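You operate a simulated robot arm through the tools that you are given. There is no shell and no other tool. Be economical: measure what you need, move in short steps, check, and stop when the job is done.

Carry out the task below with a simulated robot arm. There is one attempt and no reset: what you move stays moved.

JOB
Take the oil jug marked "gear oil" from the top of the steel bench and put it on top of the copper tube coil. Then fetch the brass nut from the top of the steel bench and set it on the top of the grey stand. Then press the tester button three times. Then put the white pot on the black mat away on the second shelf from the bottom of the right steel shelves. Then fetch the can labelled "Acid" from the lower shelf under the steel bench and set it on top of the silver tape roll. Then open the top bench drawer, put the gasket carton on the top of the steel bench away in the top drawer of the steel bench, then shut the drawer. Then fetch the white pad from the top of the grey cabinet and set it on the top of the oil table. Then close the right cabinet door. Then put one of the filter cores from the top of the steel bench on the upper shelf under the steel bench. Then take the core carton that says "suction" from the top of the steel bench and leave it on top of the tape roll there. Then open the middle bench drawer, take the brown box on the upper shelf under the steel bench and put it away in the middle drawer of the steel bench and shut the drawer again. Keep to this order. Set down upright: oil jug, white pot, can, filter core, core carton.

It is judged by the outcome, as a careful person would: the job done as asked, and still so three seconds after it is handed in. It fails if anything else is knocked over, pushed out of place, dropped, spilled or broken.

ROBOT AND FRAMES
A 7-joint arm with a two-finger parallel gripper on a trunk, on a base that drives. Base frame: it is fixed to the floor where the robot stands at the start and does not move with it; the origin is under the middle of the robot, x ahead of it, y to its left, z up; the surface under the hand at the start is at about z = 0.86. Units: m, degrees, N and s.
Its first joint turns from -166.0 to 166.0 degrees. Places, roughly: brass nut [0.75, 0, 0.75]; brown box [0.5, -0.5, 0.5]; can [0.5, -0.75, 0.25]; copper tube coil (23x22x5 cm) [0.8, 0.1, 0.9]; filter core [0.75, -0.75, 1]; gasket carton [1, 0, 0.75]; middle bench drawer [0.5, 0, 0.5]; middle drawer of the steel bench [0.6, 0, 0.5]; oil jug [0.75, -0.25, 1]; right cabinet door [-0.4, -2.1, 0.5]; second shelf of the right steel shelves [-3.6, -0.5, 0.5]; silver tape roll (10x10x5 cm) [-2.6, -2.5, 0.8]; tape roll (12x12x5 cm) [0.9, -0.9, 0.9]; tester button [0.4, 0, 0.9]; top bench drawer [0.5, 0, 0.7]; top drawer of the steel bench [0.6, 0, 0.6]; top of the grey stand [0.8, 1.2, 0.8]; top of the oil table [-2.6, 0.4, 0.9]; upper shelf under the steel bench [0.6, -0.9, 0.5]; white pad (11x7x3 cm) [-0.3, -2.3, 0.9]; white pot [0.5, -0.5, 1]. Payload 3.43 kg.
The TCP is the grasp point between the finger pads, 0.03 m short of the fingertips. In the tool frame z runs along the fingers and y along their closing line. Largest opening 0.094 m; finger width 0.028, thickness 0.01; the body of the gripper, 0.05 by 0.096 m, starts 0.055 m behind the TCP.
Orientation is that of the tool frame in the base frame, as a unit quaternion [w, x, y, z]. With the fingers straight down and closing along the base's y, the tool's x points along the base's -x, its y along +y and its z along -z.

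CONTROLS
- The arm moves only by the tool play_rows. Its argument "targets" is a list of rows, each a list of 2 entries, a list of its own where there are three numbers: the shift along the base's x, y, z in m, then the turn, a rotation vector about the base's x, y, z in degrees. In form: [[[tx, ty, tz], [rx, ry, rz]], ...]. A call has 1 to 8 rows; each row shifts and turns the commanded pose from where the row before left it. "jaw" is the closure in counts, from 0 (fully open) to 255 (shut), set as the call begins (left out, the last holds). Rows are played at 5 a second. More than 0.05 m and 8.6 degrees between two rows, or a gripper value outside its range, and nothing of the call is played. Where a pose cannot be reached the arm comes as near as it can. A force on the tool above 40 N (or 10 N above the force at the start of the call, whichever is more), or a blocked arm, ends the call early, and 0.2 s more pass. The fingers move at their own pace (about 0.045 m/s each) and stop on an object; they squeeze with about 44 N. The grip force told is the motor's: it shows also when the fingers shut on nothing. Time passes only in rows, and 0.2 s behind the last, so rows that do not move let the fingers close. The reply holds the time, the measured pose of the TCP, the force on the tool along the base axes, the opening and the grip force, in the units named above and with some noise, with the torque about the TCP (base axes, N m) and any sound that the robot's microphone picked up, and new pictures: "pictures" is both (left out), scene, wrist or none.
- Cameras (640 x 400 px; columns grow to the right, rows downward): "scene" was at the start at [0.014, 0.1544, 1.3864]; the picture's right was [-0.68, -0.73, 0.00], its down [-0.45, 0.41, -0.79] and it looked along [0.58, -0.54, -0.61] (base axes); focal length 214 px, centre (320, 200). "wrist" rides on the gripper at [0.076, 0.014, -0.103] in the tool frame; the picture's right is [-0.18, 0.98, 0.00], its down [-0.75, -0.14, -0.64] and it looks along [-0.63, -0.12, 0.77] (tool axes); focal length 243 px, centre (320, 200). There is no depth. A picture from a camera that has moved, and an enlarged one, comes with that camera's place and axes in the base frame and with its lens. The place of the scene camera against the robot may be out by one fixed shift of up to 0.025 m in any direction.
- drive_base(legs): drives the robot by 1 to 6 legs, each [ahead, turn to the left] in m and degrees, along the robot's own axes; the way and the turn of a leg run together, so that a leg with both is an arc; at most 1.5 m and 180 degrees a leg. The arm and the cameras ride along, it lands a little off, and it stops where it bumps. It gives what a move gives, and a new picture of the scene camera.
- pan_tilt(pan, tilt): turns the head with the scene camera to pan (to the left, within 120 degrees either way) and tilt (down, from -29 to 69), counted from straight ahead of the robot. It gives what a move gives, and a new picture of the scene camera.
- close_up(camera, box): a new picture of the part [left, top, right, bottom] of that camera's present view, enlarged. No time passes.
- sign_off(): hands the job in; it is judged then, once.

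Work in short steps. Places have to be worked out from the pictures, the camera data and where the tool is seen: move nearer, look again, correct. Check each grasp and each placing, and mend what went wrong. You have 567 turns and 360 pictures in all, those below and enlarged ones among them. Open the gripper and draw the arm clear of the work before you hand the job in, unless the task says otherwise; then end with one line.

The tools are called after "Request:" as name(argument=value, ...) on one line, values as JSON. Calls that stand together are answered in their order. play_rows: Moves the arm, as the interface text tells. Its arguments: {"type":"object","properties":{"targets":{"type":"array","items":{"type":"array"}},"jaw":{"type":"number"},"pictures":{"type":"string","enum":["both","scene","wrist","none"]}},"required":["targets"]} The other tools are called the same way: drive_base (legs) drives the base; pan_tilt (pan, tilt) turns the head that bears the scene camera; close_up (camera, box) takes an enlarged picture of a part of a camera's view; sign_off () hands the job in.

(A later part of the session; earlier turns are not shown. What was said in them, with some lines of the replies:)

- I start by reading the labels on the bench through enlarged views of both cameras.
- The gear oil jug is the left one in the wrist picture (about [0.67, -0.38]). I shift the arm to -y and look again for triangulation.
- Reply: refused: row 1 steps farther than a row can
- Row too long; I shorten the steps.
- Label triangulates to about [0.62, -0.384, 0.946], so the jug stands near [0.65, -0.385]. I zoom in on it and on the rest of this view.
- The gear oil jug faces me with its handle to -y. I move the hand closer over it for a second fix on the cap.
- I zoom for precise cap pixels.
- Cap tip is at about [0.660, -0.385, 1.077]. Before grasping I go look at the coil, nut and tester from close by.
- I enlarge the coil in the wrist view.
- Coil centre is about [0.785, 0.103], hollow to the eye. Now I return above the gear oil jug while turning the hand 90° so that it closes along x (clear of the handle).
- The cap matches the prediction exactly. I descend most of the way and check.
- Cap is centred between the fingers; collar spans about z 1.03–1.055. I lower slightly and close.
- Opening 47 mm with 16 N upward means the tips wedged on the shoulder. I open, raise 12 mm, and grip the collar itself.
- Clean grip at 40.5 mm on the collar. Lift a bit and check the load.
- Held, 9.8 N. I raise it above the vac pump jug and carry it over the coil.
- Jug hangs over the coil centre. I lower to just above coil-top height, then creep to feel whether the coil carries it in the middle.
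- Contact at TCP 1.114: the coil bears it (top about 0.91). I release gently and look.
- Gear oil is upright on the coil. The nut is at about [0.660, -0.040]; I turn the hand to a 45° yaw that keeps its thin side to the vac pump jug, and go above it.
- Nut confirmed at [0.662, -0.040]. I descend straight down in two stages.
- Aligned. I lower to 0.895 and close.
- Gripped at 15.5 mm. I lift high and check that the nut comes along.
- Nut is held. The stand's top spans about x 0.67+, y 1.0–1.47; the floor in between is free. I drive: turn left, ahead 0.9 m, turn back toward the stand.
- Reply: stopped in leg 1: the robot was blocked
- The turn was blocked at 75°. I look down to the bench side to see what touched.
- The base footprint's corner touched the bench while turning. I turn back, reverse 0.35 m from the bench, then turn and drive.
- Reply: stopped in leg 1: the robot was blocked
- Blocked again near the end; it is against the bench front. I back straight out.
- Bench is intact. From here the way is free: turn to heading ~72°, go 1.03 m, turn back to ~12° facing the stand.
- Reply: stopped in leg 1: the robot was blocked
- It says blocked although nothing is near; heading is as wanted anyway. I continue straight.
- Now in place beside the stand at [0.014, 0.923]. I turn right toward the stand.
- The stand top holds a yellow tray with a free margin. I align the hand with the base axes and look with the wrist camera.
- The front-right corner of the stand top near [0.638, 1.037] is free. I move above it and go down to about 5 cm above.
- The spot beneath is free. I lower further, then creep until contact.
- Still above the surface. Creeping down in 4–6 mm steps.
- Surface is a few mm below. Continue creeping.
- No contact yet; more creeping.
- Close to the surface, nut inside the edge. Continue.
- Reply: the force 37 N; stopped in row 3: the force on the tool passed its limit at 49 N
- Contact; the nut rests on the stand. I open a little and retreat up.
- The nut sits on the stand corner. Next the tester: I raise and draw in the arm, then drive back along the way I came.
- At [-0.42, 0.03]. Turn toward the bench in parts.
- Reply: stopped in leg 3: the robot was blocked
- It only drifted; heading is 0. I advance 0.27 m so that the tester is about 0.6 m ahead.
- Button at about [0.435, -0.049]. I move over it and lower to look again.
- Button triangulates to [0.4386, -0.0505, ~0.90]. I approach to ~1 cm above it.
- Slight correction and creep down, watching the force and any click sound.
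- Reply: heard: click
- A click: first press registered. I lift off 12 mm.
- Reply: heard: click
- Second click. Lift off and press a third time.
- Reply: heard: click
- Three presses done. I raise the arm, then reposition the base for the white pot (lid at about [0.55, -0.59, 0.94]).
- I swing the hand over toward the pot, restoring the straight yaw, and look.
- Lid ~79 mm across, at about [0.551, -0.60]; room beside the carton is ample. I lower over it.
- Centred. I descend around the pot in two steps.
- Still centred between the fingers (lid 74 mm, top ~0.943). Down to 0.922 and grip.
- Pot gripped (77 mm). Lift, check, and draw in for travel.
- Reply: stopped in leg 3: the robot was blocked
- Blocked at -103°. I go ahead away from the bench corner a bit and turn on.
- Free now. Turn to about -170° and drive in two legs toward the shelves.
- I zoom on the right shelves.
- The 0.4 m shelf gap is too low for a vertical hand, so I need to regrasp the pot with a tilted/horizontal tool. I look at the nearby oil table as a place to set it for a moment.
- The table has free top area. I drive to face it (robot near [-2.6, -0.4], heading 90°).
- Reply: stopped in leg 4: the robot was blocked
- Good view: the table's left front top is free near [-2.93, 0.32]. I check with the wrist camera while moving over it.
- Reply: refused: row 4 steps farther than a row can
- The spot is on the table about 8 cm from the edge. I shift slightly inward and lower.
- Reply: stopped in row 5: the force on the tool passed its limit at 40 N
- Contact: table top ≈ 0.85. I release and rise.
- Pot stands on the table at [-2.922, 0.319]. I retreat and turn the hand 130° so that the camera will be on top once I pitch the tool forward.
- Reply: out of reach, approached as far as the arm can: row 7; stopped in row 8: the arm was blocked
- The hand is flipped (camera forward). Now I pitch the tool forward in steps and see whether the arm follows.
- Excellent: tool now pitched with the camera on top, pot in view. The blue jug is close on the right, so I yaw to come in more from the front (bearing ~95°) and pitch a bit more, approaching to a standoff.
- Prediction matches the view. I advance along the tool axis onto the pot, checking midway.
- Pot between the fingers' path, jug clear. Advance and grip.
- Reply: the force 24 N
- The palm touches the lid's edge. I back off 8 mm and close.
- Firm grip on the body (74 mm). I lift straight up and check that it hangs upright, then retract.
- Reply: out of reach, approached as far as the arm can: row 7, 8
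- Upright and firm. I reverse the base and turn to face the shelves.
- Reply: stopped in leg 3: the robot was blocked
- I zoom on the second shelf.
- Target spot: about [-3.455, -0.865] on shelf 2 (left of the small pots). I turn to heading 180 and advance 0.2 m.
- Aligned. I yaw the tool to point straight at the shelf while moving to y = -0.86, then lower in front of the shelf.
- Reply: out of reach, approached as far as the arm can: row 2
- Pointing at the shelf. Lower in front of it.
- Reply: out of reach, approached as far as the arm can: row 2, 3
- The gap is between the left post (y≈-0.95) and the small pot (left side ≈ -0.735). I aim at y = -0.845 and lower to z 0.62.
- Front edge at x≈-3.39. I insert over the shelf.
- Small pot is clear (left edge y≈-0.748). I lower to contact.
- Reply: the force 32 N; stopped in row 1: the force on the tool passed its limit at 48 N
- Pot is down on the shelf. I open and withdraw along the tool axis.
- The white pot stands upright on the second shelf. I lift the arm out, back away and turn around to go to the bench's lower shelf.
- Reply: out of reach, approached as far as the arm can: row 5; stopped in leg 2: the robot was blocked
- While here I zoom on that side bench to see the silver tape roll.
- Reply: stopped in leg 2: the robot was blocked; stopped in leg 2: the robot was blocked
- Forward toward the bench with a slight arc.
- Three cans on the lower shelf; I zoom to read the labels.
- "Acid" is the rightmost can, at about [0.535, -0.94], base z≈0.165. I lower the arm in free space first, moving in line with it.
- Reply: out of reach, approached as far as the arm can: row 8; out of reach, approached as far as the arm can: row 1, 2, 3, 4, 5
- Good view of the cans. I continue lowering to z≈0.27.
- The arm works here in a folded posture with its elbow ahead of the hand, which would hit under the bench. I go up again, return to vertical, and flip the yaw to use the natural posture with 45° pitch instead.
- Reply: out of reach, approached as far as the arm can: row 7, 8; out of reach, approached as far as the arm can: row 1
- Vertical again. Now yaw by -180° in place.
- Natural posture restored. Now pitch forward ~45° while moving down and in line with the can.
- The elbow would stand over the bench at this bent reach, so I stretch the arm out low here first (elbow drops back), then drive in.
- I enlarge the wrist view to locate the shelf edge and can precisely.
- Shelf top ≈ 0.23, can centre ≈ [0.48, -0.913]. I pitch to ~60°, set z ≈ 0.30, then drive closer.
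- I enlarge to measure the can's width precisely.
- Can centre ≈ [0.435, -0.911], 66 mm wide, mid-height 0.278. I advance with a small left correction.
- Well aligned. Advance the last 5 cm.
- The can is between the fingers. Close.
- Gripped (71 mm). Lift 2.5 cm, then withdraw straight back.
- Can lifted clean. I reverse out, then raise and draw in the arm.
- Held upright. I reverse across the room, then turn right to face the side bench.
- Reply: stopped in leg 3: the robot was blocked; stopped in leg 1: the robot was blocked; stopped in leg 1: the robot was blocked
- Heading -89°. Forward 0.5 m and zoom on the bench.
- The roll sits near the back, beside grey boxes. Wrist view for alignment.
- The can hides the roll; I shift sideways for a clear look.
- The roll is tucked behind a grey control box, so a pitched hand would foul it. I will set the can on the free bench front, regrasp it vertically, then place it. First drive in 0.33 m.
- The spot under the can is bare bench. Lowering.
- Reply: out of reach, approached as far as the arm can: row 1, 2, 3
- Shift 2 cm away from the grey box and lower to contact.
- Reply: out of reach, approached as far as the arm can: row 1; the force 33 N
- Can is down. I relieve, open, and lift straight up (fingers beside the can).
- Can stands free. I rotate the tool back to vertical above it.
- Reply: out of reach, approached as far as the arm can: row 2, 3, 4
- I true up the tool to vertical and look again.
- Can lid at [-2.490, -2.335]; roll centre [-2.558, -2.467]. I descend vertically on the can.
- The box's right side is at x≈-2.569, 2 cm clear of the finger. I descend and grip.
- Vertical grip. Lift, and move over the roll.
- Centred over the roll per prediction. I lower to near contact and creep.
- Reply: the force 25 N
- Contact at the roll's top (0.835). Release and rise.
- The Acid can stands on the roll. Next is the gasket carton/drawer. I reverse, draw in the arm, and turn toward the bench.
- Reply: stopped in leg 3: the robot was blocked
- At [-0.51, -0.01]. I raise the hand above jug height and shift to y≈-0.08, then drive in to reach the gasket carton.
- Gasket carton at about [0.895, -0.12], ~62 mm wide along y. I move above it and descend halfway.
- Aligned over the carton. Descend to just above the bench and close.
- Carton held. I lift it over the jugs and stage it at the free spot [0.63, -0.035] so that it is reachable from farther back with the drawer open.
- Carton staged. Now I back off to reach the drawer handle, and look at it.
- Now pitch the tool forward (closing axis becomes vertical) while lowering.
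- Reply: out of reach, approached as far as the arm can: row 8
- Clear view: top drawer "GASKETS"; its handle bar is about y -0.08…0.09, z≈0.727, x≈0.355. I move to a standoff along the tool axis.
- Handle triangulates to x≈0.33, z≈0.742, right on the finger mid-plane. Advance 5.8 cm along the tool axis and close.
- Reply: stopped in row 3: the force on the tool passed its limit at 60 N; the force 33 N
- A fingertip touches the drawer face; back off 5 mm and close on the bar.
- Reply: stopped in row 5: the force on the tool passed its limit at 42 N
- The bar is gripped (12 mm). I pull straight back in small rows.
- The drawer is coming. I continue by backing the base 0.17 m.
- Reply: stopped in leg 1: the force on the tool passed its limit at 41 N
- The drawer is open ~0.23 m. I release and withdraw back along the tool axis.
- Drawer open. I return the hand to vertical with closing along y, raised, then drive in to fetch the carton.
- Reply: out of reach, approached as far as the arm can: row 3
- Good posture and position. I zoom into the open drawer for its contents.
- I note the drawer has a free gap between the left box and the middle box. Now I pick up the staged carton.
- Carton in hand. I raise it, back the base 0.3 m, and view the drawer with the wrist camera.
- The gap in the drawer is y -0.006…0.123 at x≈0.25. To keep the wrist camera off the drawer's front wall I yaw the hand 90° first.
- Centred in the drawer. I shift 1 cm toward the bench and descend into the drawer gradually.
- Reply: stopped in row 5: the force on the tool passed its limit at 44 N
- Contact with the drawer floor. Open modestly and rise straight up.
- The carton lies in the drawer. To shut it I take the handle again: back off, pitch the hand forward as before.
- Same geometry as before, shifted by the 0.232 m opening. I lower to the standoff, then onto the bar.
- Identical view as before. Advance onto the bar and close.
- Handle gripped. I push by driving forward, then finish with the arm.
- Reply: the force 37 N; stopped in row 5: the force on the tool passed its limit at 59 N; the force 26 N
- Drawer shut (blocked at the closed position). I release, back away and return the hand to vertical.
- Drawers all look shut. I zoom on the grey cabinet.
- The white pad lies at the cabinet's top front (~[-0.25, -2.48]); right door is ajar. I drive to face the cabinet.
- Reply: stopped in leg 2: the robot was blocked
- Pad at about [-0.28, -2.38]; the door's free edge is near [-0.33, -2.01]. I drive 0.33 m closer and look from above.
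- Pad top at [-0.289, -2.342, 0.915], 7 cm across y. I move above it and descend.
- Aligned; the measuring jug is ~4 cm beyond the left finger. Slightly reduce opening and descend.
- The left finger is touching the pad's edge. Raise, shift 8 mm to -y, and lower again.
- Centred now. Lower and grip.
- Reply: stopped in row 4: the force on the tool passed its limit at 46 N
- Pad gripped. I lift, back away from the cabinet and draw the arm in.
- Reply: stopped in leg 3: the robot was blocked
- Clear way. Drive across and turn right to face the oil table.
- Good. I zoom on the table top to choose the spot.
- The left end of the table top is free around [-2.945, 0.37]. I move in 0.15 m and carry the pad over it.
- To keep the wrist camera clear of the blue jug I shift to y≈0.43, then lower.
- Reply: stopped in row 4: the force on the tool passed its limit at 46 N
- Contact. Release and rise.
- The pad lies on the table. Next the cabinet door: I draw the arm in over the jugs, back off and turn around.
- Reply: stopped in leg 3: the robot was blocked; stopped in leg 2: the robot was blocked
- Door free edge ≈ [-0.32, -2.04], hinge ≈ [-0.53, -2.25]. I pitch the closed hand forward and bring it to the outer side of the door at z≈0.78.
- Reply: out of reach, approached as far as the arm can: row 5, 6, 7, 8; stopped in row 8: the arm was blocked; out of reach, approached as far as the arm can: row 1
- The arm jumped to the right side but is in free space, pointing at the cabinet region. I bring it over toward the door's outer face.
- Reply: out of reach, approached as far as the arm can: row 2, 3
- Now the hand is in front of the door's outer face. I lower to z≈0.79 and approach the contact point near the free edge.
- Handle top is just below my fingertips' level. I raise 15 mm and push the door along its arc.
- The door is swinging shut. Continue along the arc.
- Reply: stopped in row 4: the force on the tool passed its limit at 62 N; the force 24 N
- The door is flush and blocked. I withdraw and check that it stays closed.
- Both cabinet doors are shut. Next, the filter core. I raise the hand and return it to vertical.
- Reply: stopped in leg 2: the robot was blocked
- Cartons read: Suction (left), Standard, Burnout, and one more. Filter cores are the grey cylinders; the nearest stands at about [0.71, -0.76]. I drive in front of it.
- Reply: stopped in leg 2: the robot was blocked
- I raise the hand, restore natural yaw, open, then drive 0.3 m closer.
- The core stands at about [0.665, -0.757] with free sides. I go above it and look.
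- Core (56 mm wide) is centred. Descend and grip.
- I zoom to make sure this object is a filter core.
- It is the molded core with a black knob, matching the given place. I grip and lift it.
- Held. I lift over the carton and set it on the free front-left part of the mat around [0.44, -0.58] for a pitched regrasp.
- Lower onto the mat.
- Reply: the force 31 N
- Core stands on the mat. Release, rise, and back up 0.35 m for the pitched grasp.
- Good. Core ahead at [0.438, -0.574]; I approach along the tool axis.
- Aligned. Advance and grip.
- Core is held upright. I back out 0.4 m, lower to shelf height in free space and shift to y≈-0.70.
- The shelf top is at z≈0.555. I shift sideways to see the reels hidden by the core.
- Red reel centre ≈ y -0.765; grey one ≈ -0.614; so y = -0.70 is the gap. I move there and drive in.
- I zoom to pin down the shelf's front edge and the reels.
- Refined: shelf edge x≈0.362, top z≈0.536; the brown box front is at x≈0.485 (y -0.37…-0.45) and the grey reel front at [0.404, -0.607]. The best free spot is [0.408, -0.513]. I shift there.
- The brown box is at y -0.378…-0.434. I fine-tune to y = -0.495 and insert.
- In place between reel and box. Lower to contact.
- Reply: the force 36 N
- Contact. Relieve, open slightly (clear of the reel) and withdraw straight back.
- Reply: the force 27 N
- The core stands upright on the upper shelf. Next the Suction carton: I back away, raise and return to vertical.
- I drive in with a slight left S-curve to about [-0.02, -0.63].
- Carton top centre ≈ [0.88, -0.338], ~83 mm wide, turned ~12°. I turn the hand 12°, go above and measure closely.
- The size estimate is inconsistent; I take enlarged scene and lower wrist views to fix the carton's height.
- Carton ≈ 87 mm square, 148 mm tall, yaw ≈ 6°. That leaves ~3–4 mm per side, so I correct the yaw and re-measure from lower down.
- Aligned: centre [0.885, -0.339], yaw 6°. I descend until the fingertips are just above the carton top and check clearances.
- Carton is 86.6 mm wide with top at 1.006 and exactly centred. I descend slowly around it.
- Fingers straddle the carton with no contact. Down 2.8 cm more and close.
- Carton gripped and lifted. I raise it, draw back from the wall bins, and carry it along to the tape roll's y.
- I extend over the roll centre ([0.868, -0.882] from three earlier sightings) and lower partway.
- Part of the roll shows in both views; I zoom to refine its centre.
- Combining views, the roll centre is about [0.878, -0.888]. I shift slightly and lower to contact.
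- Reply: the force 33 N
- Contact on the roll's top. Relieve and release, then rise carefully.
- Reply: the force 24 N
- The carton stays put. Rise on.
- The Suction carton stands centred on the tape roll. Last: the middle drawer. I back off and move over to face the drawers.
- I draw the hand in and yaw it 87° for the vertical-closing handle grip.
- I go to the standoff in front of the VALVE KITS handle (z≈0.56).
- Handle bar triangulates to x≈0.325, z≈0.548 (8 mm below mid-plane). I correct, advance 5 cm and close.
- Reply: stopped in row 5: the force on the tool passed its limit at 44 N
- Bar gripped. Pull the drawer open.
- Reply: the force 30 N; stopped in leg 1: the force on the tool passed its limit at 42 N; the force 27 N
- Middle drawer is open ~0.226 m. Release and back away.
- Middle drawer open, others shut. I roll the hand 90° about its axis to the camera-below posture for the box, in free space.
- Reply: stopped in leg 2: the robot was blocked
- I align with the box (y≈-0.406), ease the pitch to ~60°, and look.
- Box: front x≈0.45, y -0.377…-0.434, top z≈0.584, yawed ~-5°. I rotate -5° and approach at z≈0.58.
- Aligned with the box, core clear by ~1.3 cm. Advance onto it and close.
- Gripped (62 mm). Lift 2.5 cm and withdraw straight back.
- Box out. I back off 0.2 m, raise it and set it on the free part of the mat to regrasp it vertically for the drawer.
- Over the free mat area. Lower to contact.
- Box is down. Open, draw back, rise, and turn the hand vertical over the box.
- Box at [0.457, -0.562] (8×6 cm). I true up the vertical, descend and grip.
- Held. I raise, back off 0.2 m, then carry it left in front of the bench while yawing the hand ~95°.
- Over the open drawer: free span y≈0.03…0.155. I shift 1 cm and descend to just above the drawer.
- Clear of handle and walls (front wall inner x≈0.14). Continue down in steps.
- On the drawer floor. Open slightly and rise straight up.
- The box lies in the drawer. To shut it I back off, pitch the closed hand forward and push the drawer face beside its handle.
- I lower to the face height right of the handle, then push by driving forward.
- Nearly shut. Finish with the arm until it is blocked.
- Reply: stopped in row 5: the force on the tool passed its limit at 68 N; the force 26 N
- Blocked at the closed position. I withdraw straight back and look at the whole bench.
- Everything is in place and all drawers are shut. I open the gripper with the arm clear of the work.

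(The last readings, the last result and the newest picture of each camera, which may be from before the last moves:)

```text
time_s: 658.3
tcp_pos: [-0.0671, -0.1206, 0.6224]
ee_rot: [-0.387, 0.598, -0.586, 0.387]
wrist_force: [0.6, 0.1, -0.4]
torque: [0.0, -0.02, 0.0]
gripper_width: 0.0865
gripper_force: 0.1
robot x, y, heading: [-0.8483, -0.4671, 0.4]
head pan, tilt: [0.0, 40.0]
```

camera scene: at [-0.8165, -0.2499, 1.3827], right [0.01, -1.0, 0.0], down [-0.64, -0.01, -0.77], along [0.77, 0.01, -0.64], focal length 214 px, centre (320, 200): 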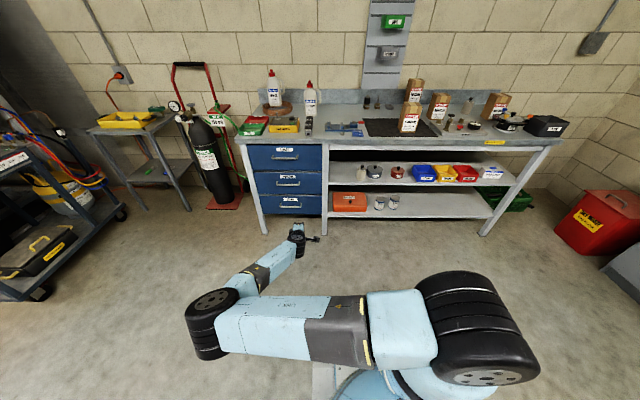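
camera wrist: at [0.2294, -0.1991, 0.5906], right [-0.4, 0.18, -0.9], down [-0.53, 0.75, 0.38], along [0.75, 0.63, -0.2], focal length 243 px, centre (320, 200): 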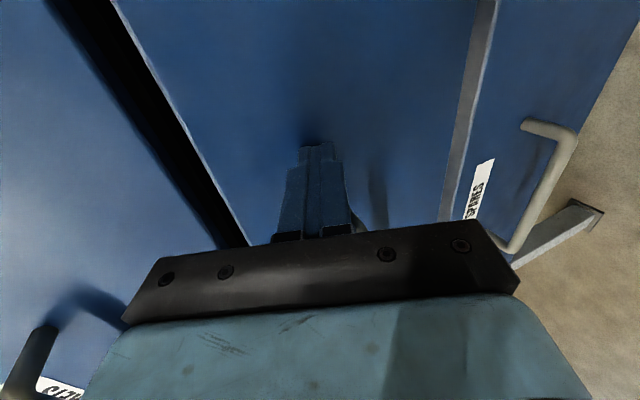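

All tasks are complete; I hand the job in.

Request:
sign_off()

```text
The job is handed in.
```

All eleven steps were done in the order you gave, and the job is handed in with the gripper open and the arm clear of the work.
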